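You operate a simulated robot arm through the tools that you are given. There is no shell and no other tool. Be economical: measure what you need, move in short steps, check, and stop when the job is done.

You are at the controls of a simulated two-armed robot. One attempt, no reset.

Task
Pick up the white brush with one hand, pass it to the other hand and put it on the keybed of the grand piano.

It is judged by the outcome, as a careful person would: the job done as asked, and still so three seconds after it is handed in. It fails if anything else is knocked over, pushed out of place, dropped, spilled or broken.

Robot
Two 7-joint arms with two-finger parallel grippers on one trunk, on a base that drives. Base frame: it is fixed to the floor where the robot stands at the start and does not move with it; the origin is under the middle of the robot, x ahead of it, y to its left, z up; the surface under the hand at the start is at about z = 0.915. Readings come in m, degrees, newtons and seconds.
The left shoulder is at the start at [0.124, 0.171, 1.162], the right one opposite. With the tool pointing down near the work surface each hand reaches from about 0.44 to 0.92 m from the robot's upright axis, wherever it stands, measured 20 degrees to its own side. Places, roughly: keybed of the grand piano (24x132 cm) [0.28, -0.12, 0.7]; white brush (5x3x12 cm) [0.6, 0, 1]. Payload 4.4 kg a hand.
The tool frame of a hand sits at the grasp point between the pads (the TCP): z along the fingers, y along the line on which they close. The tips reach 0.023 m beyond it. The gripper opens to 0.094 m. The fingers are 0.038 m wide and 0.01 m thick; the gripper's body (0.054 by 0.096 m) begins 0.039 m behind the TCP.
Orientation is told as [roll, pitch, yaw] about the base's x, y, z axes, in that order, counted from this pose: with the fingers straight down and closing along the base's y, the tool's x points along the base's -x, its y along +y and its z along -z.

Tools
- The arms move only by the tool apply_moves. It takes "left_targets", "right_targets" or both (then of equal length, played together; a hand with none holds still); each is a list that holds one entry, the list of rows, each a list of 6 numbers: the shift along the base's x, y, z in m, then the turn, a rotation vector about the base's x, y, z in degrees. In form: [[[dx, dy, dz, ax, ay, az], ...]]. A call has 1 to 8 rows; each row shifts and turns the commanded pose from where the row before left it. "left_jaw" and "right_jaw" are, for a hand that has rows, the gripper command, from -1 (shut) to 1 (fully open), values between in proportion, set as the call begins (left out, the last holds). A row lasts 0.2 s, in which the tool goes at most 0.05 m and 8.6 degrees; a call with a longer step from one row to the next is refused whole, and so is a gripper value outside its range. Where a pose cannot be reached the arm comes as near as it can. A force on the tool above 40 N (or 10 N above the force at the start of the call, whichever is more), or a blocked arm, ends the call early, and 0.2 s more pass. The fingers move at their own pace (about 0.072 m/s each) and stop on an object; they squeeze with about 21 N. The grip force told is the motor's: it shows also when the fingers shut on nothing. Time passes only in rows, and 0.2 s behind the last, so rows that do not move let the fingers close. It gives the time, the measured TCP pose, the force on the tool (base axes), the opening and the grip force at its end, in the units of the frame above (readings bear some noise), with the torque about the TCP (base axes, N m) and any sound that the robot's microphone picked up.
- Cameras (640 x 400 px; columns grow to the right, rows downward): "scene" is now at [0.2405, -0.002, 1.2952]; the picture's right is [-0.07, -1.00, 0.00], its down [-0.70, 0.05, -0.72] and it looks along [0.71, -0.05, -0.70] (base axes); focal length 214 px, centre (320, 200). "left" rides on the left gripper at [0.086, -0.016, -0.074] in its tool frame; the picture's right is [0.18, 0.98, 0.00], its down [-0.58, 0.11, -0.81] and it looks along [-0.79, 0.15, 0.59] (tool axes); focal length 243 px, centre (320, 200). "right" rides on the right gripper at [0.086, 0.016, -0.075] in its tool frame; the picture's right is [-0.18, 0.98, 0.00], its down [-0.58, -0.11, -0.81] and it looks along [-0.79, -0.15, 0.59] (tool axes); focal length 243 px, centre (320, 200). There is no depth. A picture from a camera that has moved, and an enlarged one, comes with that camera's place and axes in the base frame and with its lens. The place of the scene camera against the robot may be out by one fixed shift of up to 0.012 m in any direction.
- snapshot(camera): a new picture of that camera. The clock stands still meanwhile.
- raise_lower(by): slides the trunk up (or, below 0, down) by that many m; the arms and the scene camera ride with it, the base frame stays. It gives what a move gives, with no picture.
- roll_base(legs): drives the robot by 1 to 6 legs, each [ahead, left, turn to the left] in m, m and degrees, along the robot's own axes; the way and the turn of a leg run together, so that a leg with both is an arc; at most 1.5 m and 180 degrees a leg. The arms and the cameras ride along, it lands a little off, and it stops where it bumps. It gives what a move gives.
- pan_tilt(pan, tilt): turns the head with the scene camera to pan (to the left, within 80 degrees either way) and tilt (down, from -29 to 69), counted from straight ahead of the robot. It gives what a move gives.
- enlarge(camera, box): a new picture of the part [left, top, right, bottom] of that camera's present view, enlarged. The clock stands still meanwhile.
- job_done(): hands the job in; it is judged then, once.

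Go step by step. Nothing tells you exact positions but the pictures and the camera data: compare them with the known pose of the tool, close in by small moves and look again before you grip or let go. The budget is 120 turns and 108 pictures, counting those below and the enlarged ones. Unless the task says otherwise, let go and move clear before handing in.

The tools are called after "Call:" by a JSON object that holds its "api" and its "payload". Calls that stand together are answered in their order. apply_moves: Moves the arms, as the interface text tells. Its arguments: {"type":"object","properties":{"left_targets":{"type":"array","items":{"type":"array","items":{"type":"array","items":{"type":"number"}}}},"left_jaw":{"type":"number"},"right_targets":{"type":"array","items":{"type":"array","items":{"type":"array","items":{"type":"number"}}}},"right_jaw":{"type":"number"}},"required":[]} The other tools are called the same way: raise_lower (by) slides the trunk up or down; roll_base (legs) drives the base; pan_tilt (pan, tilt) turns the head that bears the scene camera; snapshot (camera) takes a picture; enlarge (camera, box) takes an enlarged picture of a part of a camera's view; job_done () hands the job in.

At the start:

```text
time: 0.0
left_position: [0.459, 0.0204, 1.1612]
left_ee_rot: [0.0, 0.0, 0.0]
left_wrist_force: [0.4, -0.5, 1.0]
left_moment: [-0.01, 0.0, 0.0]
left_gripper_width: 0.094
left_grip_force: 0.0
right_position: [0.4378, -0.3534, 1.2287]
right_ee_rot: [0.0, 0.0, 0.0]
right_wrist_force: [-0.3, -0.7, -0.1]
right_moment: [0.05, 0.01, 0.04]
right_gripper_width: 0.094
right_grip_force: 0.1
trunk travel left (down, up): [-0.175, 0.213]
robot x, y, heading: [-0.0007, -0.0016, -0.1]
head pan, tilt: [-4.1, 44.3]
```

scene: 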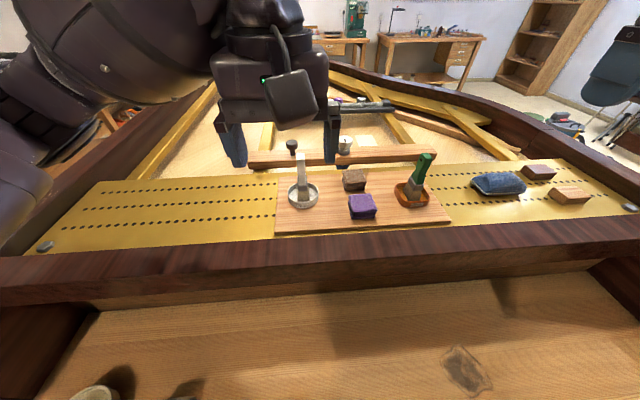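
right: 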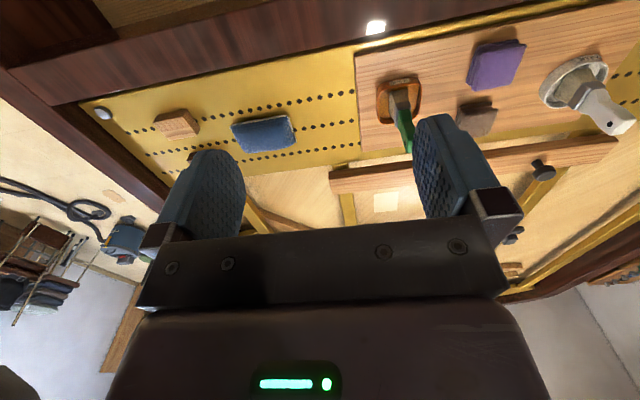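
left: 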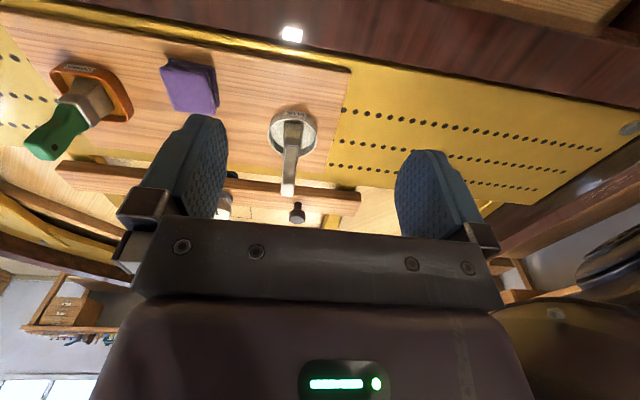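

I see the white-handled brush standing in a round metal dish near the left hand, with a green one in an orange dish to its right. I look closer at it first.

Call:
{"api": "enlarge", "payload": {"camera": "scene", "box": [240, 120, 460, 257]}}

Call:
{"api": "enlarge", "payload": {"camera": "left", "box": [220, 80, 380, 240]}}

Call:
{"api": "pan_tilt", "payload": {"pan": 0, "tilt": 69}}

Call:
{"api": "snapshot", "payload": {"camera": "scene"}}

```text
2.91 times, centred on (350, 188) of scene
camera zoom: at [0.2405, -0.002, 1.2952], right [-0.07, -1.0, 0.0], down [-0.7, 0.05, -0.72], along [0.71, -0.05, -0.7], focal length 624 px, centre (233, 234)
```

zoom: 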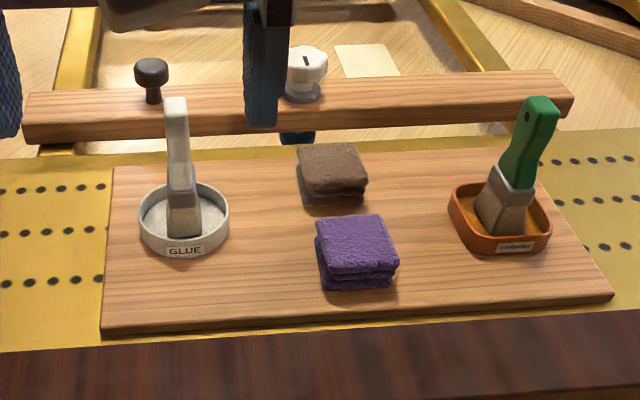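

```text
2.50 times, centred on (300, 160) of left
camera zoom: at [0.3718, 0.0023, 1.236], right [-0.18, 0.98, 0.0], down [0.58, 0.11, 0.81], along [0.79, 0.15, -0.59], focal length 606 px, centre (370, 300)
```

zoom: 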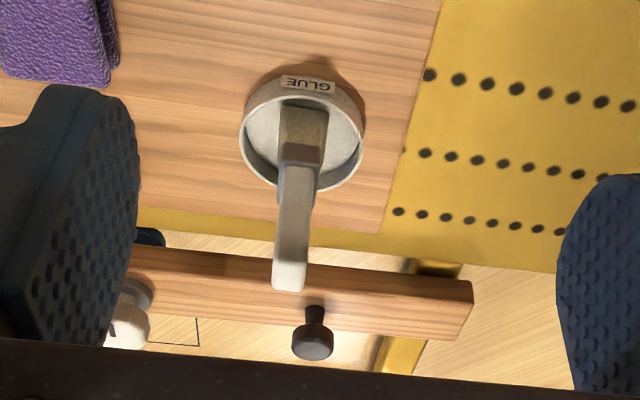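

```text
time: 0.9
left_position: [0.4589, 0.0202, 1.1615]
left_ee_rot: [0.0, 0.0, 0.0]
left_wrist_force: [-0.6, 0.5, 0.2]
left_moment: [0.02, -0.02, -0.01]
left_gripper_width: 0.0941
left_grip_force: 0.0
right_position: [0.4384, -0.3542, 1.2286]
right_ee_rot: [0.0, 0.0, 0.0]
right_wrist_force: [0.0, -0.6, 0.0]
right_moment: [0.0, 0.01, 0.04]
right_gripper_width: 0.0941
right_grip_force: 0.1
trunk travel left (down, up): [-0.175, 0.213]
robot x, y, heading: [-0.0008, 0.001, -0.0]
head pan, tilt: [0.0, 68.8]
```

```text
102 pictures are left
camera scene: at [0.2147, 0.0038, 1.2653], right [0.0, -1.0, 0.0], down [-0.93, 0.0, -0.36], along [0.36, 0.0, -0.93], focal length 214 px, centre (320, 200)
```

scene: 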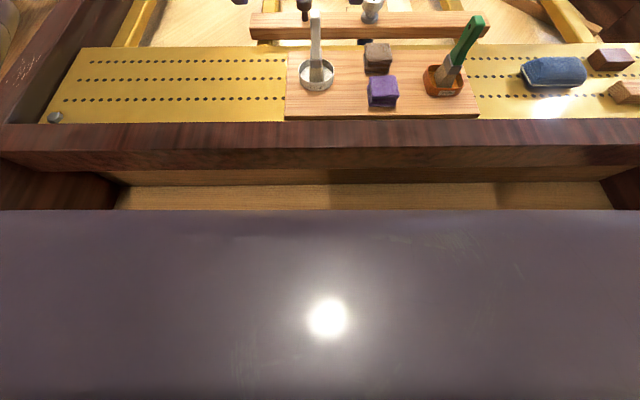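

The brush stands leaning slightly forward, base about (0.605, 0.006), top about (0.62–0.63, 0.008, 1.045). I'll bring the left hand above it and look again.

Call:
{"api": "apply_moves", "payload": {"left_targets": [[[0.03, -0.003, -0.004, 0, 0, 0], [0.03, -0.003, -0.004, 0, 0, 0], [0.03, -0.003, -0.004, 0, 0, 0], [0.03, -0.002, -0.004, 0, 0, 0], [0, 0, 0, 0, 0, 0]]], "left_jaw": 1}}

Call:
{"api": "pan_tilt", "payload": {"pan": 0, "tilt": 50}}

Call:
{"api": "snapshot", "payload": {"camera": "left"}}

Call:
{"api": "snapshot", "payload": {"camera": "scene"}}

Call:
{"api": "snapshot", "payload": {"camera": "right"}}

```text
time: 2.1
left_position: [0.5793, 0.0067, 1.1446]
left_ee_rot: [0.0, 0.1, 0.0]
left_wrist_force: [-0.8, -0.2, 0.1]
left_moment: [0.0, -0.04, 0.0]
left_gripper_width: 0.0939
left_grip_force: 0.0
right_position: [0.4384, -0.3527, 1.2301]
right_ee_rot: [-0.1, -0.1, 0.0]
right_wrist_force: [-0.2, 0.3, 0.4]
right_moment: [-0.02, -0.01, 0.04]
right_gripper_width: 0.0942
right_grip_force: 0.1
trunk travel left (down, up): [-0.175, 0.213]
robot x, y, heading: [-0.0004, -0.0033, -0.2]
head pan, tilt: [0.0, 68.8]
```

```text
time: 2.9
left_position: [0.5779, 0.0058, 1.1432]
left_ee_rot: [-0.1, 0.0, 0.0]
left_wrist_force: [0.0, -0.1, 0.7]
left_moment: [-0.01, -0.02, 0.02]
left_gripper_width: 0.0939
left_grip_force: 0.0
right_position: [0.4383, -0.3536, 1.229]
right_ee_rot: [0.0, 0.1, 0.1]
right_wrist_force: [-1.0, 0.4, 0.4]
right_moment: [0.0, 0.02, 0.03]
right_gripper_width: 0.0938
right_grip_force: 0.1
trunk travel left (down, up): [-0.175, 0.213]
robot x, y, heading: [-0.0005, 0.002, 0.1]
head pan, tilt: [0.0, 50.0]
```

```text
101 pictures are left
camera left: at [0.4913, -0.011, 1.2182], right [-0.18, 0.98, 0.0], down [0.58, 0.11, 0.81], along [0.79, 0.15, -0.59], focal length 243 px, centre (320, 200)
```

left: 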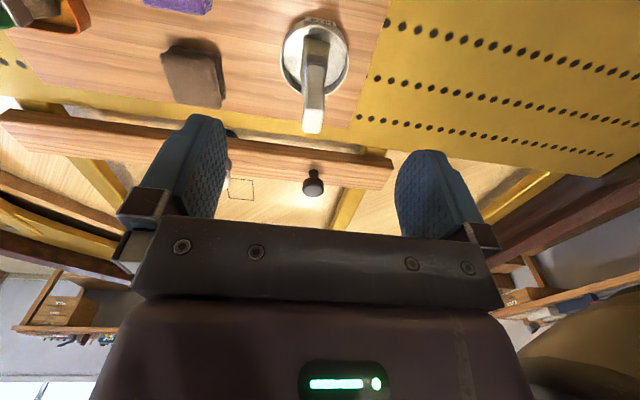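

```text
100 pictures are left
camera scene: at [0.2357, 0.0038, 1.2872], right [0.0, -1.0, 0.0], down [-0.77, 0.0, -0.64], along [0.64, 0.0, -0.77], focal length 214 px, centre (320, 200)
```

scene: 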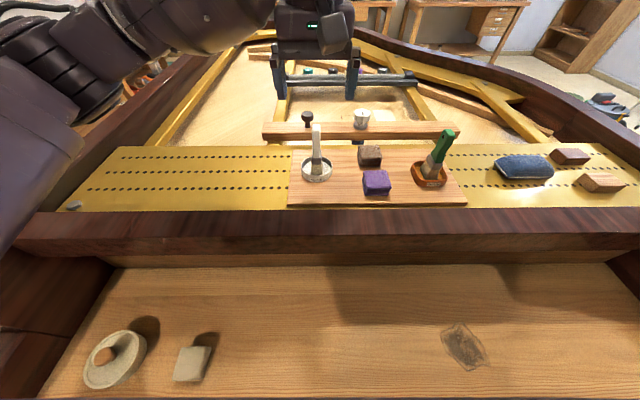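

```text
99 pictures are left
camera right: at [0.3526, -0.3371, 1.304], right [0.18, 0.98, 0.0], down [0.58, -0.11, 0.81], along [0.79, -0.15, -0.59], focal length 243 px, centre (320, 200)
```

right: 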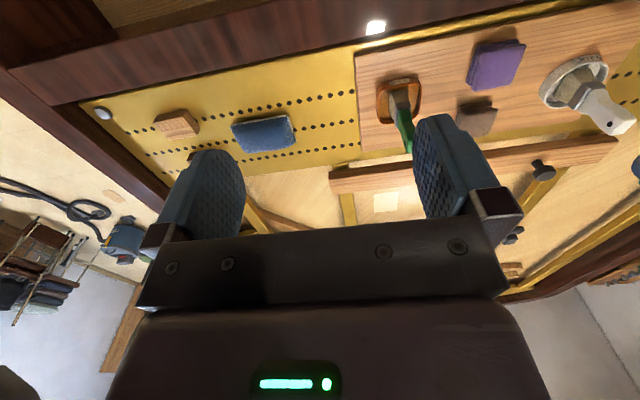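

Brush top lies at about (0.624, 0.007, 1.04). The keybed has a tape roll and a block on its left and a dark mark on its right, so I'll use its middle. Now I align above and lower partway.

Call:
{"api": "apply_moves", "payload": {"left_targets": [[[0.021, 0, 0, 0, 0, 0], [0.02, 0, 0, 0, 4, 0], [0, 0, -0.025, 0, 0, 0], [0, 0, -0.025, 0, 0, 0], [0, 0, 0, 0, 0, 0]]]}}

Call:
{"api": "snapshot", "payload": {"camera": "left"}}

Call:
{"api": "enlarge", "payload": {"camera": "scene", "box": [240, 60, 440, 210]}}

```text
time: 4.1
left_position: [0.6191, 0.0076, 1.0953]
left_ee_rot: [0.0, 3.9, 0.1]
left_wrist_force: [0.0, -0.5, 0.0]
left_moment: [0.0, -0.04, -0.04]
left_gripper_width: 0.0938
left_grip_force: 0.0
right_position: [0.4388, -0.3527, 1.2291]
right_ee_rot: [0.0, 0.0, 0.0]
right_wrist_force: [-1.4, -0.6, 0.6]
right_moment: [0.01, 0.01, -0.01]
right_gripper_width: 0.0939
right_grip_force: 0.0
trunk travel left (down, up): [-0.175, 0.213]
robot x, y, heading: [-0.0022, -0.0026, 0.1]
head pan, tilt: [0.0, 50.0]
```

```text
98 pictures are left
camera left: at [0.5376, -0.01, 1.1758], right [-0.18, 0.98, 0.01], down [0.64, 0.11, 0.76], along [0.75, 0.15, -0.64], focal length 243 px, centre (320, 200)
```

left: 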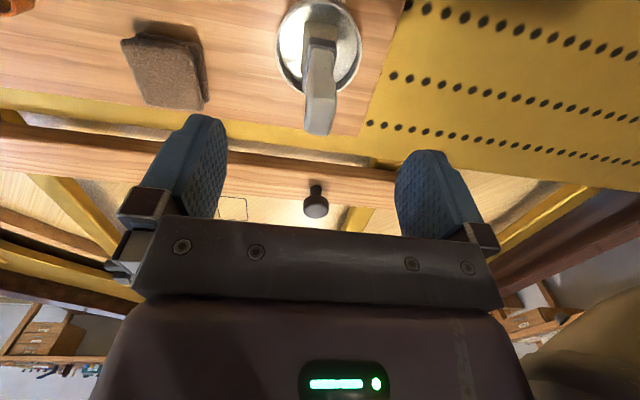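

```text
2.67 times, centred on (340, 135) of scene
camera zoom: at [0.2353, 0.0038, 1.2874], right [0.0, -1.0, 0.0], down [-0.77, 0.0, -0.64], along [0.64, 0.0, -0.77], focal length 572 px, centre (267, 373)
```

zoom: 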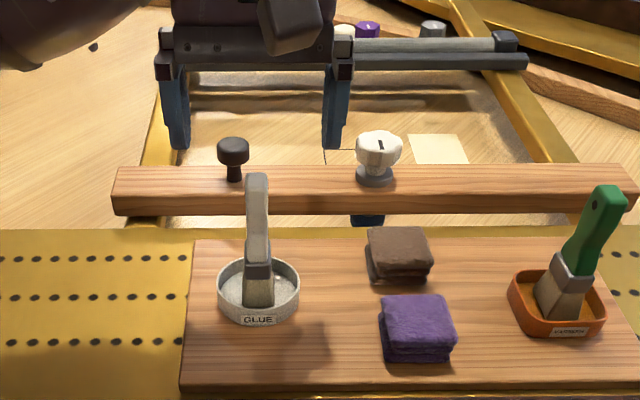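

The handle is centred between the fingers (top about (0.627, 0.008, 1.04)). I lower to z≈1.022 and look before closing.

Call:
{"api": "apply_moves", "payload": {"left_targets": [[[0.002, 0, -0.025, 0, 0, 0], [0.002, 0, -0.025, 0, 0, 0], [0, 0, -0.022, 0, 0, 0], [0, 0, 0, 0, 0, 0]]]}}

Call:
{"api": "snapshot", "payload": {"camera": "left"}}

Call:
{"api": "enlarge", "payload": {"camera": "scene", "box": [240, 60, 440, 210]}}

```text
time: 5.1
left_position: [0.624, 0.0078, 1.0223]
left_ee_rot: [0.0, 4.0, -0.1]
left_wrist_force: [0.1, 0.3, 0.1]
left_moment: [-0.01, 0.0, 0.01]
left_gripper_width: 0.0942
left_grip_force: 0.1
right_position: [0.4378, -0.3539, 1.2291]
right_ee_rot: [0.0, 0.0, 0.0]
right_wrist_force: [-0.8, -0.5, -0.3]
right_moment: [0.05, -0.02, 0.03]
right_gripper_width: 0.0941
right_grip_force: 0.1
trunk travel left (down, up): [-0.175, 0.213]
robot x, y, heading: [-0.002, 0.0026, -0.1]
head pan, tilt: [0.0, 50.0]
```

```text
96 pictures are left
camera left: at [0.5427, -0.0102, 1.103], right [-0.18, 0.98, 0.01], down [0.64, 0.11, 0.76], along [0.75, 0.15, -0.64], focal length 243 px, centre (320, 200)
```

left: 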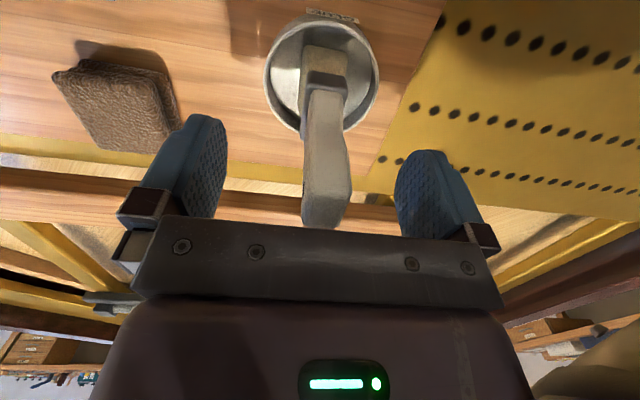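

```text
2.67 times, centred on (340, 135) of scene
camera zoom: at [0.2354, 0.0038, 1.2874], right [0.0, -1.0, 0.0], down [-0.77, 0.0, -0.64], along [0.64, 0.0, -0.77], focal length 572 px, centre (267, 373)
```

zoom: 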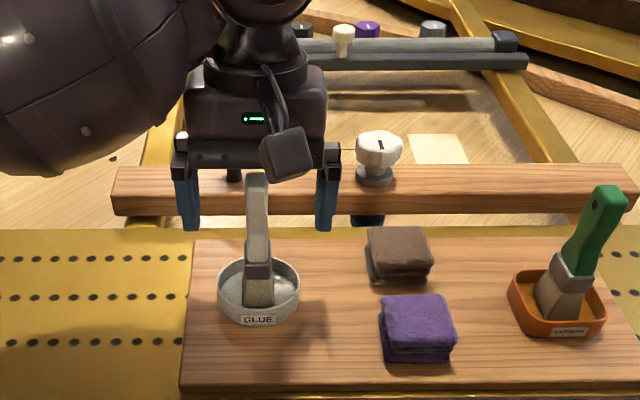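

The handle stands between the fingers, its centre slightly nearer the robot than the TCP. I shift back 6 mm and close.

Call:
{"api": "apply_moves", "payload": {"left_targets": [[[-0.006, 0, 0, 0, 0, 0], [0, 0, 0, 0, 0, 0], [0, 0, 0, 0, 0, 0], [0, 0, 0, 0, 0, 0]]], "left_jaw": -1}}

Call:
{"api": "snapshot", "payload": {"camera": "left"}}

Call:
{"api": "enlarge", "payload": {"camera": "scene", "box": [240, 60, 440, 210]}}

```text
time: 6.1
left_position: [0.6178, 0.0069, 1.0232]
left_ee_rot: [0.1, 4.0, 0.0]
left_wrist_force: [-0.4, 0.3, 0.9]
left_moment: [-0.05, -0.04, 0.03]
left_gripper_width: 0.0166
left_grip_force: 21.0
right_position: [0.4398, -0.3525, 1.2287]
right_ee_rot: [0.0, 0.0, 0.0]
right_wrist_force: [-0.5, 0.3, -0.7]
right_moment: [0.01, -0.02, -0.01]
right_gripper_width: 0.094
right_grip_force: 0.1
trunk travel left (down, up): [-0.175, 0.213]
robot x, y, heading: [-0.0001, -0.0032, 0.2]
head pan, tilt: [0.0, 50.0]
```

```text
94 pictures are left
camera left: at [0.5367, -0.0103, 1.1035], right [-0.18, 0.98, 0.01], down [0.64, 0.11, 0.76], along [0.75, 0.15, -0.65], focal length 243 px, centre (320, 200)
```

left: 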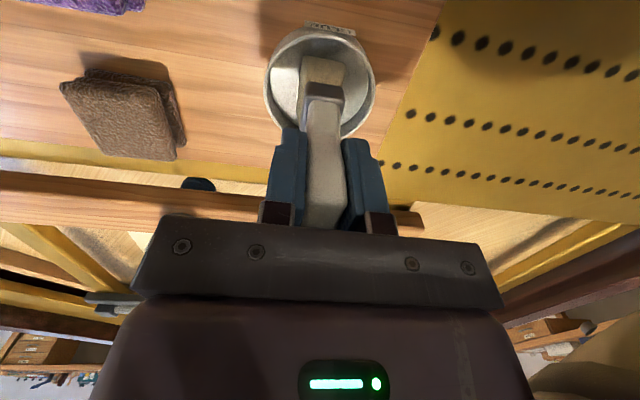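

```text
2.67 times, centred on (340, 135) of scene
camera zoom: at [0.2357, 0.0038, 1.2872], right [0.0, -1.0, 0.0], down [-0.77, 0.0, -0.64], along [0.64, 0.0, -0.77], focal length 572 px, centre (267, 373)
```

zoom: 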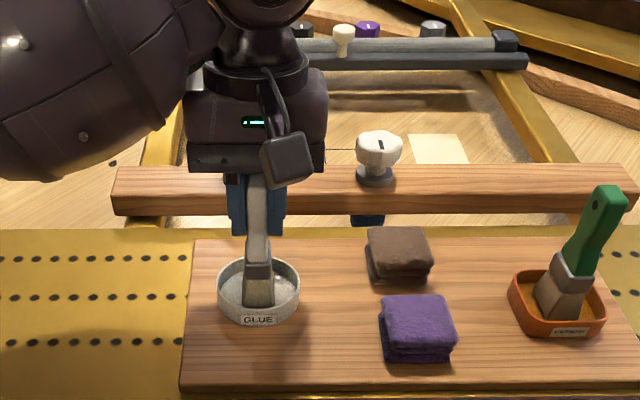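

Gripped at 16.6 mm with 21 N. I lift slowly, leaning with the brush, and check the dish stays put.

Call:
{"api": "apply_moves", "payload": {"left_targets": [[[0.001, 0, 0.012, 0, 0, 0], [0.001, 0, 0.015, 0, 0, 0], [0.001, 0, 0.015, 0, 0, 0], [0, 0, 0.02, 0, 0, 0], [0, 0, 0, 0, 0, 0]]]}}

Call:
{"api": "snapshot", "payload": {"camera": "left"}}

Call:
{"api": "enlarge", "payload": {"camera": "scene", "box": [240, 60, 440, 210]}}

```text
time: 7.3
left_position: [0.6204, 0.0086, 1.0849]
left_ee_rot: [0.1, 4.0, 0.1]
left_wrist_force: [0.4, -0.5, -0.5]
left_moment: [-0.03, -0.02, 0.0]
left_gripper_width: 0.0168
left_grip_force: 21.1
right_position: [0.439, -0.3531, 1.2293]
right_ee_rot: [0.1, 0.1, 0.0]
right_wrist_force: [-0.1, 0.1, 0.9]
right_moment: [-0.01, 0.03, -0.01]
right_gripper_width: 0.0938
right_grip_force: 0.1
trunk travel left (down, up): [-0.175, 0.213]
robot x, y, heading: [0.004, 0.0009, 0.3]
head pan, tilt: [0.0, 50.0]
```

```text
92 pictures are left
camera left: at [0.5395, -0.009, 1.165], right [-0.18, 0.98, 0.01], down [0.64, 0.11, 0.76], along [0.75, 0.15, -0.65], focal length 243 px, centre (320, 200)
```

left: 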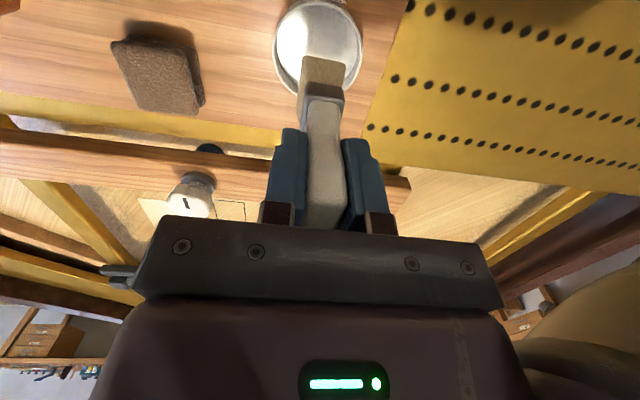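

```text
2.67 times, centred on (340, 135) of scene
camera zoom: at [0.2362, 0.0038, 1.287], right [0.0, -1.0, 0.0], down [-0.77, 0.0, -0.64], along [0.64, 0.0, -0.77], focal length 572 px, centre (267, 373)
```

zoom: 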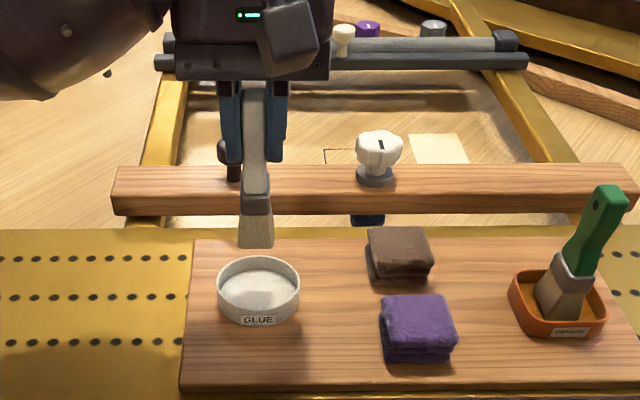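

Clean lift; the dish stayed. I raise further, draw back and left, then start rolling the left hand so the brush points to the right.

Call:
{"api": "apply_moves", "payload": {"left_targets": [[[-0.01, 0.01, 0.04, 0, 0, 0], [-0.02, 0.02, 0.04, 0, 0, 0], [-0.02, 0.03, 0.04, 0, 0, 0], [0, 0.02, 0, -8.5, 0, 0], [0, 0, 0, -8.5, 0, 0], [0, 0, 0, -8.5, 0, 0], [0, 0, 0, -8.5, 0, 0], [0, 0, 0, 0, 0, 0]]]}}

Call:
{"api": "snapshot", "payload": {"camera": "scene"}}

```text
refused: row 3 steps farther than a row can; nothing moved
```

```text
90 pictures are left
camera scene: at [0.2362, 0.0038, 1.287], right [0.0, -1.0, 0.0], down [-0.77, 0.0, -0.64], along [0.64, 0.0, -0.77], focal length 214 px, centre (320, 200)
```

scene: 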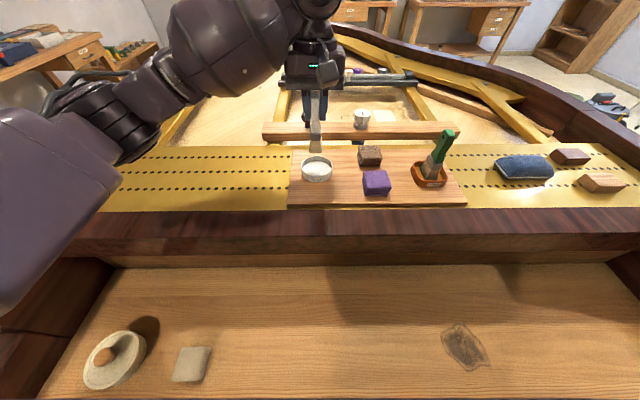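

One row was too long; I shorten it.

Call:
{"api": "apply_moves", "payload": {"left_targets": [[[-0.01, 0.01, 0.04, 0, 0, 0], [-0.02, 0.015, 0.035, 0, 0, 0], [-0.02, 0.02, 0.035, 0, 0, 0], [0, 0.03, 0.01, -8.5, 0, 0], [0, 0, 0, -8.5, 0, 0], [0, 0, 0, -8.5, 0, 0], [0, 0, 0, -8.5, 0, 0], [0, 0, 0, 0, 0, 0]]]}}

Call:
{"api": "snapshot", "payload": {"camera": "scene"}}

```text
time: 9.1
left_position: [0.5697, 0.0855, 1.2032]
left_ee_rot: [-34.1, 3.4, -2.2]
left_wrist_force: [0.5, 0.4, -1.5]
left_moment: [0.02, -0.01, -0.02]
left_gripper_width: 0.0168
left_grip_force: 21.5
right_position: [0.4386, -0.3533, 1.2295]
right_ee_rot: [-0.1, 0.0, -0.1]
right_wrist_force: [0.7, 0.6, 0.0]
right_moment: [0.02, 0.01, -0.02]
right_gripper_width: 0.0938
right_grip_force: 0.2
trunk travel left (down, up): [-0.175, 0.213]
robot x, y, heading: [0.0023, -0.0039, -0.2]
head pan, tilt: [0.0, 50.0]
```

```text
89 pictures are left
camera scene: at [0.2356, 0.0037, 1.2873], right [0.0, -1.0, 0.0], down [-0.77, 0.0, -0.64], along [0.64, 0.0, -0.77], focal length 214 px, centre (320, 200)
```

scene: 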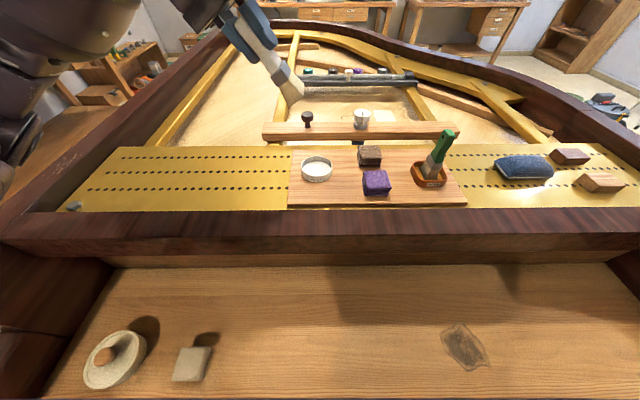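

The roll works. I finish it, lowering the left hand a bit, while the right hand yaws to close along x.

Call:
{"api": "apply_moves", "payload": {"left_targets": [[[0, 0, -0.01, -8, 0, 0], [0, 0, -0.01, -8, 0, 0], [0, 0, -0.01, -8, 0, 0], [0, 0, -0.01, -8, 0, 0], [0, 0, -0.01, -8, 0, 0], [0, 0, -0.01, -8, 0, 0], [0, 0, -0.01, -8, 0, 0], [0, 0, 0, 0, 0, 0]]], "right_targets": [[[0.01, 0.01, 0, 0, 0, 8.5], [0.01, 0.01, 0, 0, 0, 8.5], [0.01, 0.01, 0, 0, 0, 8.5], [0.01, 0.01, 0, 0, 0, 8.5], [0.01, 0.01, 0, 0, 0, 8.5], [0.01, 0.01, 0, 0, 0, 8.5], [0.01, 0.01, 0, 0, 0, 8.5], [0, 0, 0, 0, 0, 8.5]]], "right_jaw": 1}}

Call:
{"api": "pan_tilt", "payload": {"pan": 0, "tilt": 30}}

Call:
{"api": "snapshot", "payload": {"camera": "scene"}}

Call:
{"api": "snapshot", "payload": {"camera": "right"}}

Call:
{"api": "snapshot", "payload": {"camera": "left"}}

```text
time: 11.1
left_position: [0.5489, 0.0852, 1.1692]
left_ee_rot: [-87.5, -4.4, -2.5]
left_wrist_force: [1.0, -0.5, -1.2]
left_moment: [0.04, 0.03, 0.0]
left_gripper_width: 0.0167
left_grip_force: 21.4
right_position: [0.4584, -0.2556, 1.2331]
right_ee_rot: [-0.9, -1.1, 68.4]
right_wrist_force: [1.0, -0.2, -0.1]
right_moment: [0.04, 0.03, 0.01]
right_gripper_width: 0.094
right_grip_force: 0.0
right hand out of reach, approached as far as the arm can: row 7, 8
trunk travel left (down, up): [-0.175, 0.213]
robot x, y, heading: [-0.0049, 0.0025, 0.6]
head pan, tilt: [0.0, 50.0]
stopped in row 8 (left hand): the arm was blocked; the commanded pose is now the measured one
```

```text
time: 11.9
left_position: [0.5492, 0.084, 1.1685]
left_ee_rot: [-87.5, -4.0, -2.8]
left_wrist_force: [0.2, 0.1, -0.8]
left_moment: [0.08, 0.01, 0.0]
left_gripper_width: 0.0167
left_grip_force: 20.9
right_position: [0.4559, -0.2537, 1.2365]
right_ee_rot: [-1.3, -1.2, 68.3]
right_wrist_force: [0.3, 0.0, -0.1]
right_moment: [-0.03, -0.01, 0.01]
right_gripper_width: 0.0941
right_grip_force: 0.1
trunk travel left (down, up): [-0.175, 0.213]
robot x, y, heading: [-0.002, 0.0036, 0.4]
head pan, tilt: [0.0, 30.0]
```

```text
88 pictures are left
camera scene: at [0.2213, -0.0067, 1.3249], right [0.01, -1.0, -0.01], down [-0.48, 0.01, -0.88], along [0.88, 0.01, -0.48], focal length 214 px, centre (320, 200)
```

scene: 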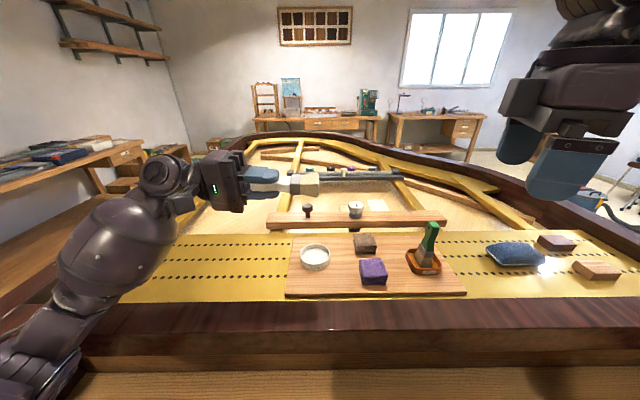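

```text
87 pictures are left
camera right: at [0.4068, -0.329, 1.3097], right [-0.84, 0.54, -0.02], down [0.29, 0.49, 0.82], along [0.45, 0.69, -0.57], focal length 243 px, centre (320, 200)
```

right: 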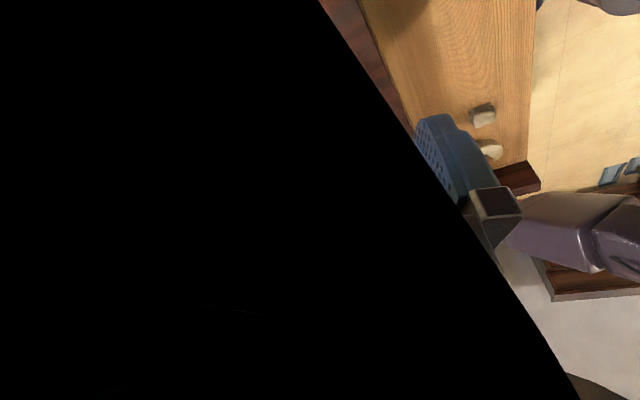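

```text
86 pictures are left
camera left: at [0.464, 0.1612, 1.1817], right [-0.11, 0.05, -0.99], down [0.62, 0.78, -0.03], along [0.77, -0.62, -0.12], focal length 243 px, centre (320, 200)
```

left: 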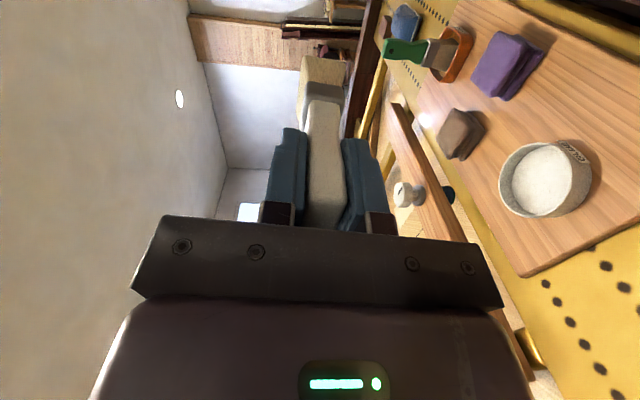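

The left hand holds the brush horizontally pointing right, though its last step was reported blocked. I check the left elbow against the piano.

Call:
{"api": "pan_tilt", "payload": {"pan": 35, "tilt": 55}}

Call:
{"api": "snapshot", "payload": {"camera": "scene"}}

```text
time: 12.9
left_position: [0.5478, 0.0843, 1.1676]
left_ee_rot: [-87.6, -4.0, -2.6]
left_wrist_force: [0.4, -0.6, -1.2]
left_moment: [0.02, 0.02, -0.02]
left_gripper_width: 0.0167
left_grip_force: 21.3
right_position: [0.4549, -0.2534, 1.237]
right_ee_rot: [-1.3, -1.1, 68.2]
right_wrist_force: [0.8, -0.3, -1.1]
right_moment: [0.03, 0.01, -0.02]
right_gripper_width: 0.0939
right_grip_force: 0.0
trunk travel left (down, up): [-0.175, 0.213]
robot x, y, heading: [-0.0038, 0.0005, 0.4]
head pan, tilt: [35.0, 55.0]
```

```text
85 pictures are left
camera scene: at [0.1905, 0.0348, 1.2888], right [0.58, -0.82, 0.0], down [-0.66, -0.47, -0.59], along [0.49, 0.34, -0.81], focal length 214 px, centre (320, 200)
```

scene: 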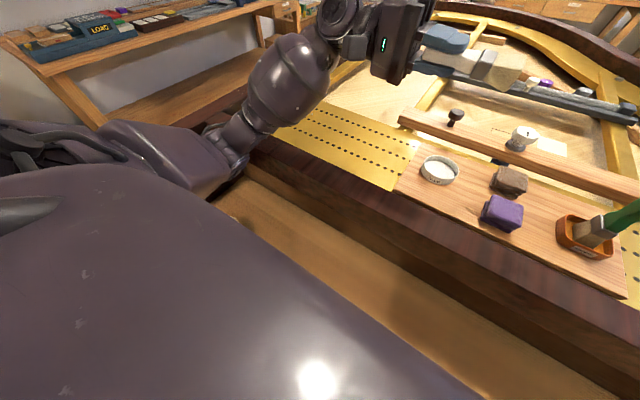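

The left elbow sits right by the front rail and probably touched it lightly. I raise the trunk to bring it clear.

Call:
{"api": "raise_lower", "payload": {"by": 0.1}}

Call:
{"api": "snapshot", "payload": {"camera": "scene"}}

```text
time: 14.3
left_position: [0.5733, 0.0939, 1.243]
left_ee_rot: [-88.8, -1.7, -3.0]
left_wrist_force: [0.4, -0.9, -0.8]
left_moment: [0.01, 0.01, -0.03]
left_gripper_width: 0.0166
left_grip_force: 20.9
right_position: [0.4012, -0.2436, 1.4053]
right_ee_rot: [-12.0, -4.8, 68.5]
right_wrist_force: [-0.1, 0.0, 1.0]
right_moment: [-0.01, 0.04, 0.01]
right_gripper_width: 0.0941
right_grip_force: 0.0
trunk travel left (down, up): [-0.275, 0.113]
robot x, y, heading: [-0.0029, -0.004, 0.2]
head pan, tilt: [35.0, 55.0]
```

```text
84 pictures are left
camera scene: at [0.1414, 0.0467, 1.3883], right [0.58, -0.82, 0.0], down [-0.67, -0.47, -0.57], along [0.47, 0.33, -0.82], focal length 214 px, centre (320, 200)
```

scene: 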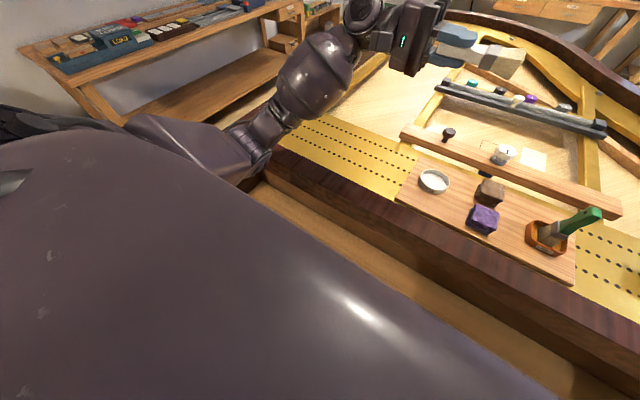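

Raised. Now I bring the right hand out and down to a roomier pose beside the brush, turning it to close along x.

Call:
{"api": "apply_moves", "payload": {"right_targets": [[[0.035, 0, -0.02, 0, 2, 3], [0.035, 0, -0.02, -1, 2, 3], [0.035, 0.0, -0.02, -1, 2, 3], [0.035, 0.0, -0.02, -1, 2, 3], [0.035, 0.0, -0.02, -1, 2, 3], [0.01, 0, -0.01, -1, 2, 4], [0, 0, 0, 0, 0, 3], [0, 0, 0, 0, 0, 0]]]}}

Call:
{"api": "pan_tilt", "payload": {"pan": 0, "tilt": 30}}

Call:
{"api": "snapshot", "payload": {"camera": "scene"}}

```text
time: 16.1
left_position: [0.5724, 0.0926, 1.2453]
left_ee_rot: [-88.8, -1.7, -2.9]
left_wrist_force: [-0.3, 0.7, 0.8]
left_moment: [0.04, -0.03, 0.03]
left_gripper_width: 0.0168
left_grip_force: 21.3
right_position: [0.4087, -0.104, 1.2726]
right_ee_rot: [-1.2, 2.6, 90.2]
right_wrist_force: [0.2, 1.0, -0.2]
right_moment: [-0.01, 0.02, -0.01]
right_gripper_width: 0.0939
right_grip_force: 0.0
right hand out of reach, approached as far as the arm can: row 1, 2, 3, 4, 5, 6, 7
trunk travel left (down, up): [-0.275, 0.113]
robot x, y, heading: [0.0011, 0.0003, -0.0]
head pan, tilt: [35.0, 55.0]
```

```text
time: 17.1
left_position: [0.5717, 0.0933, 1.246]
left_ee_rot: [-88.8, -1.9, -2.9]
left_wrist_force: [-0.4, -0.2, -0.5]
left_moment: [0.06, 0.02, 0.01]
left_gripper_width: 0.0168
left_grip_force: 20.5
right_position: [0.4085, -0.1036, 1.2732]
right_ee_rot: [-1.3, 2.6, 90.2]
right_wrist_force: [-0.4, 1.5, -0.6]
right_moment: [-0.03, -0.05, 0.03]
right_gripper_width: 0.0942
right_grip_force: 0.0
trunk travel left (down, up): [-0.275, 0.113]
robot x, y, heading: [-0.0005, 0.001, 0.1]
head pan, tilt: [0.0, 30.0]
```

```text
83 pictures are left
camera scene: at [0.172, 0.0054, 1.4247], right [0.0, -1.0, 0.0], down [-0.5, 0.0, -0.87], along [0.87, 0.0, -0.5], focal length 214 px, centre (320, 200)
```

scene: 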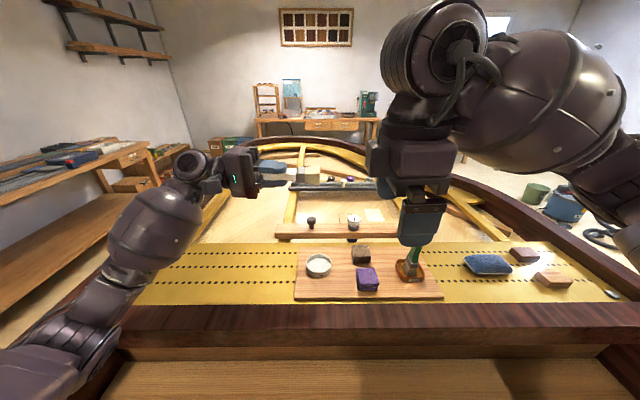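

The right arm can't comfortably close along x there. Better plan: point the brush forward (+x) with the left hand pitched forward, and take it with the right hand straight down in its natural yaw. First I undo the right hand's turn and move it out of the way.

Call:
{"api": "apply_moves", "payload": {"right_targets": [[[0, -0.01, 0, 0, 0, -8.5], [0, -0.01, 0, 0, 0, -8.5], [0, -0.01, 0, 0, 0, -8.5], [0, -0.01, 0, 0, 0, -8.5], [0, -0.01, 0, 0, 0, -8.5], [0, -0.01, 0, 0, 0, -8.5], [0, -0.01, 0, 0, 0, -8.5], [0, 0, 0, 0, 0, -8.5]]]}}

Call:
{"api": "snapshot", "payload": {"camera": "scene"}}

```text
time: 18.9
left_position: [0.572, 0.0941, 1.2458]
left_ee_rot: [-88.9, -1.8, -2.8]
left_wrist_force: [-1.0, 0.7, -1.0]
left_moment: [0.04, -0.01, 0.01]
left_gripper_width: 0.0168
left_grip_force: 20.9
right_position: [0.4089, -0.1758, 1.2712]
right_ee_rot: [-1.3, 2.6, 22.2]
right_wrist_force: [-0.2, 0.2, -0.3]
right_moment: [0.0, 0.01, -0.01]
right_gripper_width: 0.0938
right_grip_force: 0.0
trunk travel left (down, up): [-0.275, 0.113]
robot x, y, heading: [-0.002, 0.0017, -0.1]
head pan, tilt: [0.0, 30.0]
```

```text
82 pictures are left
camera scene: at [0.1721, 0.0055, 1.4248], right [0.0, -1.0, 0.0], down [-0.5, 0.0, -0.87], along [0.87, 0.0, -0.5], focal length 214 px, centre (320, 200)
```

scene: 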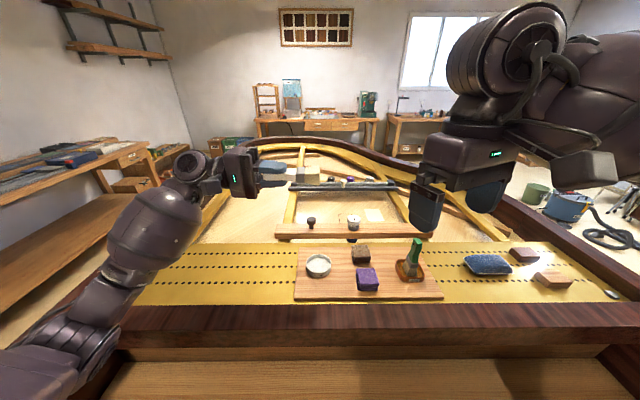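

Now both: right finishes unwinding and moves outwards; left begins turning the brush to point forward.

Call:
{"api": "apply_moves", "payload": {"right_targets": [[[0.005, -0.02, 0, 0, 0, -7], [0.005, -0.02, 0, 0, 0, -7], [0.005, -0.02, 0, 0, 0, -7], [0.005, -0.02, 0, 0, 0, 0], [0.005, -0.02, 0, 0, 0, 0], [0.005, -0.02, 0, 0, 0, 0], [0.005, -0.02, 0, 0, 0, 0], [0.005, 0, 0, 0, 0, 0]]], "left_targets": [[[-0.005, 0, 0, 4.9, -4.9, 4.9], [-0.005, 0, 0, 4.9, -4.9, 4.9], [-0.005, 0, 0, 4.9, -4.9, 4.9], [-0.005, 0, 0, 4.9, -4.9, 4.9], [-0.005, 0, 0, 4.9, -4.9, 4.9], [-0.005, 0, 0, 4.9, -4.9, 4.9], [-0.005, 0, 0, 4.9, -4.9, 4.9], [0, 0, 0, 0, 0, 0]]]}}

Call:
{"api": "snapshot", "payload": {"camera": "scene"}}

```text
time: 20.7
left_position: [0.5381, 0.0938, 1.2447]
left_ee_rot: [-59.5, -41.5, 21.9]
left_wrist_force: [-0.1, 0.2, -0.2]
left_moment: [0.03, 0.02, -0.01]
left_gripper_width: 0.0166
left_grip_force: 21.1
right_position: [0.4517, -0.314, 1.2707]
right_ee_rot: [-1.4, 2.6, 1.4]
right_wrist_force: [0.8, -0.3, 0.1]
right_moment: [-0.03, 0.04, 0.01]
right_gripper_width: 0.0941
right_grip_force: 0.0
trunk travel left (down, up): [-0.275, 0.113]
robot x, y, heading: [-0.002, 0.0, 0.4]
head pan, tilt: [0.0, 30.0]
```

```text
81 pictures are left
camera scene: at [0.1724, 0.0059, 1.4247], right [0.0, -1.0, 0.0], down [-0.5, 0.0, -0.87], along [0.87, 0.0, -0.5], focal length 214 px, centre (320, 200)
```

scene: 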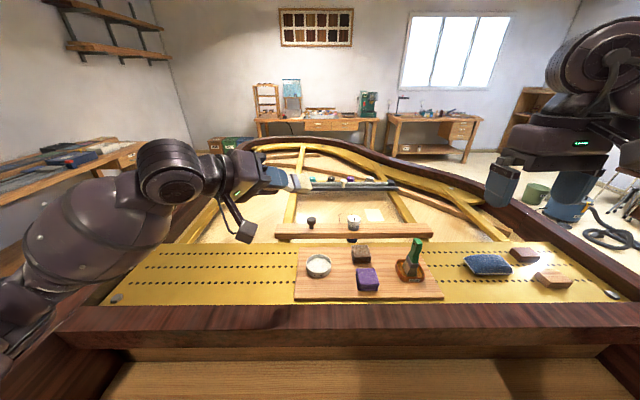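

Going well; I complete the left turn.

Call:
{"api": "apply_moves", "payload": {"left_targets": [[[-0.005, -0.005, 0, 4.95, -4.95, 4.95], [-0.005, -0.005, 0, 4.95, -4.95, 4.95], [-0.005, -0.005, 0, 4.95, -4.95, 4.95], [-0.005, -0.005, 0, 4.95, -4.95, 4.95], [-0.005, -0.005, 0, 4.95, -4.95, 4.95], [0, -0.005, 0, 4.95, -4.95, 4.95], [0, 0, 0, 4.95, -4.95, 4.95], [0, 0, 0, 0, 0, 0]]]}}

Call:
{"api": "snapshot", "payload": {"camera": "scene"}}

Call:
{"api": "snapshot", "payload": {"camera": "right"}}

Call:
{"api": "snapshot", "payload": {"camera": "left"}}

```text
time: 22.5
left_position: [0.5121, 0.0608, 1.2457]
left_ee_rot: [25.8, -86.5, -25.0]
left_wrist_force: [0.6, -0.1, -0.8]
left_moment: [0.01, 0.05, -0.04]
left_gripper_width: 0.0166
left_grip_force: 20.5
right_position: [0.4511, -0.3151, 1.2714]
right_ee_rot: [-1.3, 2.6, 1.3]
right_wrist_force: [0.6, -0.2, 0.3]
right_moment: [-0.03, 0.0, 0.03]
right_gripper_width: 0.094
right_grip_force: 0.1
trunk travel left (down, up): [-0.275, 0.113]
robot x, y, heading: [0.0021, 0.0002, 0.4]
head pan, tilt: [0.0, 30.0]
```

```text
80 pictures are left
camera scene: at [0.172, 0.0054, 1.4248], right [0.0, -1.0, 0.0], down [-0.5, 0.0, -0.87], along [0.87, 0.0, -0.5], focal length 214 px, centre (320, 200)
```

scene: 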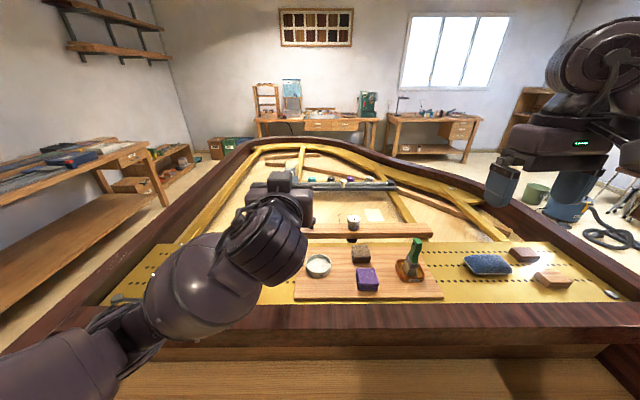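

```text
79 pictures are left
camera right: at [0.3678, -0.2986, 1.3499], right [0.16, 0.99, -0.03], down [0.62, -0.08, 0.78], along [0.77, -0.14, -0.62], focal length 243 px, centre (320, 200)
```

right: 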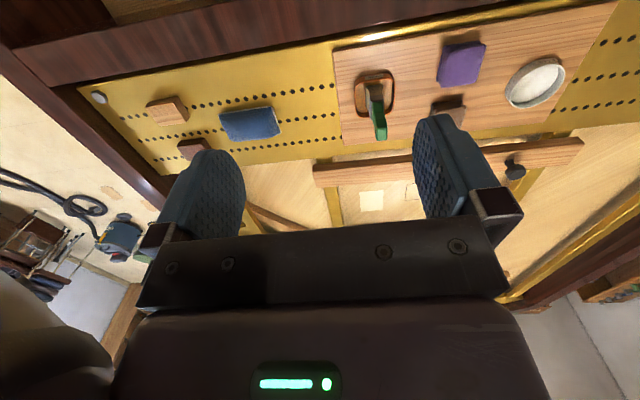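

```text
78 pictures are left
camera left: at [0.432, 0.0461, 1.1624], right [-0.03, 0.99, -0.16], down [-0.77, 0.08, 0.63], along [0.63, 0.14, 0.76], focal length 243 px, centre (320, 200)
```

left: 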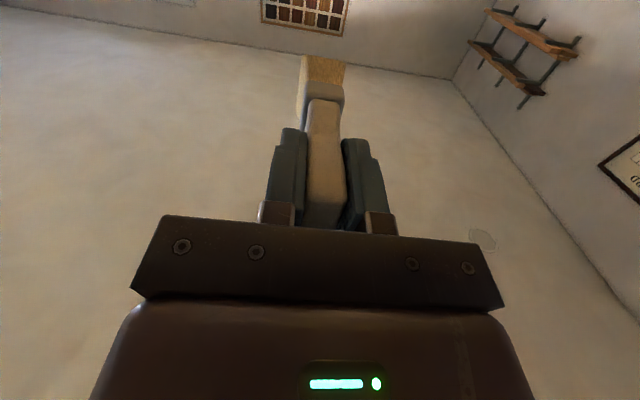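

The brush now points forward. I plan to back the robot about 0.28 m so that everything happens above the keybed; first I look behind on both sides.

Call:
{"api": "pan_tilt", "payload": {"pan": 80, "tilt": 35}}

Call:
{"api": "snapshot", "payload": {"camera": "scene"}}

Call:
{"api": "pan_tilt", "payload": {"pan": -80, "tilt": 35}}

Call:
{"api": "snapshot", "payload": {"camera": "scene"}}

```text
time: 24.0
left_position: [0.5109, 0.0625, 1.2448]
left_ee_rot: [25.1, -86.3, -24.3]
left_wrist_force: [0.8, -0.6, -2.1]
left_moment: [0.01, 0.08, 0.01]
left_gripper_width: 0.017
left_grip_force: 20.6
right_position: [0.451, -0.3149, 1.2717]
right_ee_rot: [-1.3, 2.6, 1.4]
right_wrist_force: [0.0, 0.7, -0.2]
right_moment: [-0.01, -0.02, 0.02]
right_gripper_width: 0.0939
right_grip_force: 0.1
trunk travel left (down, up): [-0.275, 0.113]
robot x, y, heading: [-0.0019, -0.0025, 0.2]
head pan, tilt: [80.0, 35.0]
```

```text
77 pictures are left
camera scene: at [0.0965, 0.0917, 1.417], right [0.99, -0.17, 0.0], down [-0.1, -0.57, -0.82], along [0.14, 0.81, -0.57], focal length 214 px, centre (320, 200)
```

scene: 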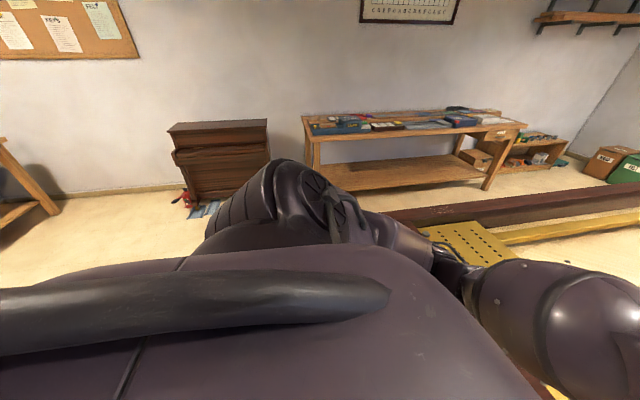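

```text
time: 26.5
left_position: [0.5112, 0.063, 1.2443]
left_ee_rot: [25.2, -86.3, -24.3]
left_wrist_force: [0.2, 0.1, -0.8]
left_moment: [0.0, 0.11, -0.03]
left_gripper_width: 0.0167
left_grip_force: 20.4
right_position: [0.4501, -0.3158, 1.2708]
right_ee_rot: [-1.3, 2.6, 1.3]
right_wrist_force: [-0.1, 0.2, 0.2]
right_moment: [-0.01, 0.01, 0.02]
right_gripper_width: 0.0942
right_grip_force: 0.0
trunk travel left (down, up): [-0.275, 0.113]
robot x, y, heading: [0.0002, 0.0046, 0.2]
head pan, tilt: [-80.0, 35.0]
```

```text
76 pictures are left
camera scene: at [0.0972, -0.0817, 1.417], right [-0.98, -0.18, 0.0], down [-0.1, 0.56, -0.82], along [0.15, -0.81, -0.57], focal length 214 px, centre (320, 200)
```

scene: 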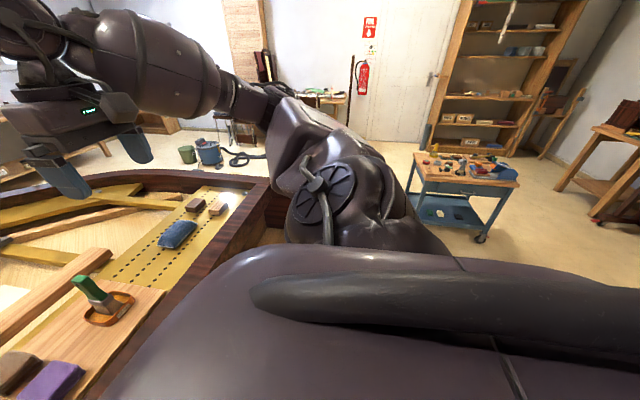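

The surroundings are clear. I back up 0.28 m.

Call:
{"api": "roll_base", "payload": {"legs": [[-0.14, 0, 0], [-0.14, 0, 0]]}}

Call:
{"api": "pan_tilt", "payload": {"pan": 0, "tilt": 40}}

Call:
{"api": "snapshot", "payload": {"camera": "scene"}}

```text
time: 28.7
left_position: [0.231, 0.0592, 1.2458]
left_ee_rot: [25.4, -86.5, -24.8]
left_wrist_force: [-0.9, 0.8, -0.6]
left_moment: [0.0, 0.04, 0.03]
left_gripper_width: 0.0168
left_grip_force: 20.3
right_position: [0.1696, -0.3182, 1.2718]
right_ee_rot: [-1.3, 2.6, 1.2]
right_wrist_force: [-0.9, 0.4, -0.3]
right_moment: [-0.02, 0.0, -0.01]
right_gripper_width: 0.0937
right_grip_force: 0.0
trunk travel left (down, up): [-0.275, 0.113]
robot x, y, heading: [-0.2764, -0.0011, -0.1]
head pan, tilt: [-80.0, 35.0]
```

```text
time: 30.3
left_position: [0.2335, 0.0607, 1.2439]
left_ee_rot: [25.1, -86.4, -24.3]
left_wrist_force: [-0.2, 0.3, -1.2]
left_moment: [0.01, 0.04, -0.03]
left_gripper_width: 0.0169
left_grip_force: 20.9
right_position: [0.1698, -0.317, 1.2711]
right_ee_rot: [-1.2, 2.6, 1.2]
right_wrist_force: [-0.4, -0.7, 0.4]
right_moment: [0.01, 0.01, -0.01]
right_gripper_width: 0.094
right_grip_force: 0.0
trunk travel left (down, up): [-0.275, 0.113]
robot x, y, heading: [-0.2793, 0.001, 0.5]
head pan, tilt: [0.0, 40.0]
```

```text
75 pictures are left
camera scene: at [-0.1131, 0.0037, 1.4094], right [0.0, -1.0, 0.0], down [-0.64, 0.0, -0.77], along [0.77, 0.0, -0.64], focal length 214 px, centre (320, 200)
```

scene: 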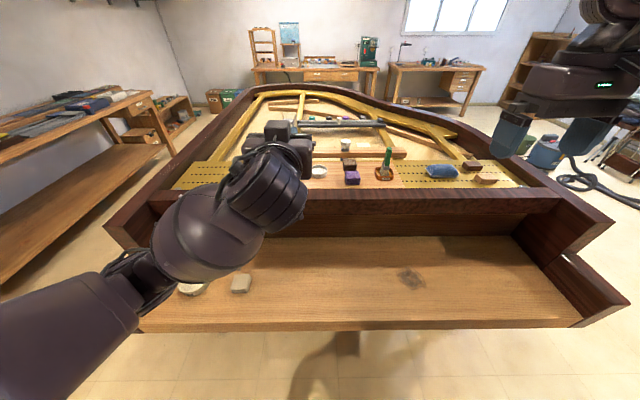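

Excellent view. I bring the left hand toward the middle and lower, and the right hand nearer, keeping a gap.

Call:
{"api": "apply_moves", "payload": {"left_targets": [[[0.006, -0.01, -0.016, 0, 0, 0], [0.006, -0.01, -0.016, 0, 0, 0], [0.006, -0.01, -0.016, 0, 0, 0], [0.006, -0.01, -0.016, 0, 0, 0], [0.006, -0.01, -0.016, 0, 0, 0], [0.006, -0.01, -0.015, 0, 0, 0], [0, 0, 0, 0, 0, 0]]], "right_targets": [[[0.03, 0.025, 0, 1.2, -2.6, -1.3], [0.03, 0.025, 0, 0, 0, 0], [0.03, 0.025, 0, 0, 0, 0], [0.03, 0.025, 0, 0, 0, 0], [0.03, 0.025, 0, 0, 0, 0], [0.015, 0.025, 0, 0, 0, 0], [0, 0, 0, 0, 0, 0]]]}}

Call:
{"api": "snapshot", "payload": {"camera": "scene"}}

Call:
{"api": "snapshot", "payload": {"camera": "right"}}

```text
time: 31.9
left_position: [0.2684, 0.001, 1.1494]
left_ee_rot: [25.6, -86.4, -25.0]
left_wrist_force: [-0.2, -0.6, 0.0]
left_moment: [-0.02, 0.07, 0.0]
left_gripper_width: 0.0168
left_grip_force: 21.3
right_position: [0.3349, -0.1673, 1.2704]
right_ee_rot: [-0.2, 0.0, 0.0]
right_wrist_force: [0.4, 0.3, -0.6]
right_moment: [-0.01, 0.0, -0.02]
right_gripper_width: 0.0941
right_grip_force: 0.1
trunk travel left (down, up): [-0.275, 0.113]
robot x, y, heading: [-0.2754, -0.0043, 0.0]
head pan, tilt: [0.0, 40.0]
```

```text
74 pictures are left
camera scene: at [-0.1132, 0.0035, 1.4095], right [0.0, -1.0, 0.0], down [-0.64, 0.0, -0.77], along [0.77, 0.0, -0.64], focal length 214 px, centre (320, 200)
```

scene: 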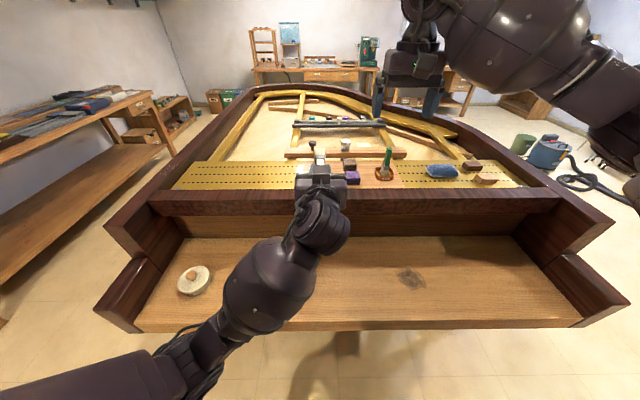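

```text
73 pictures are left
camera right: at [0.2485, -0.1507, 1.3455], right [0.19, 0.98, 0.0], down [0.58, -0.11, 0.81], along [0.79, -0.15, -0.59], focal length 243 px, centre (320, 200)
```

right: 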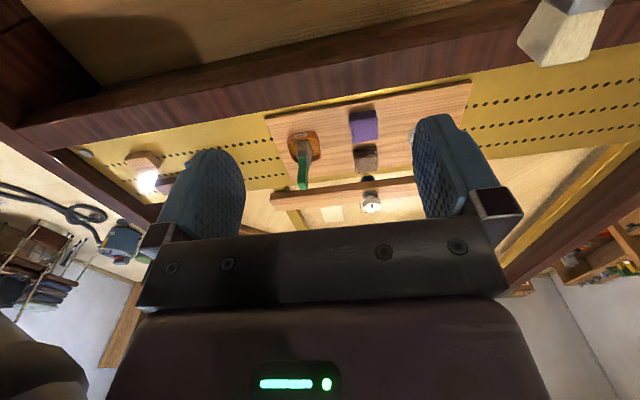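

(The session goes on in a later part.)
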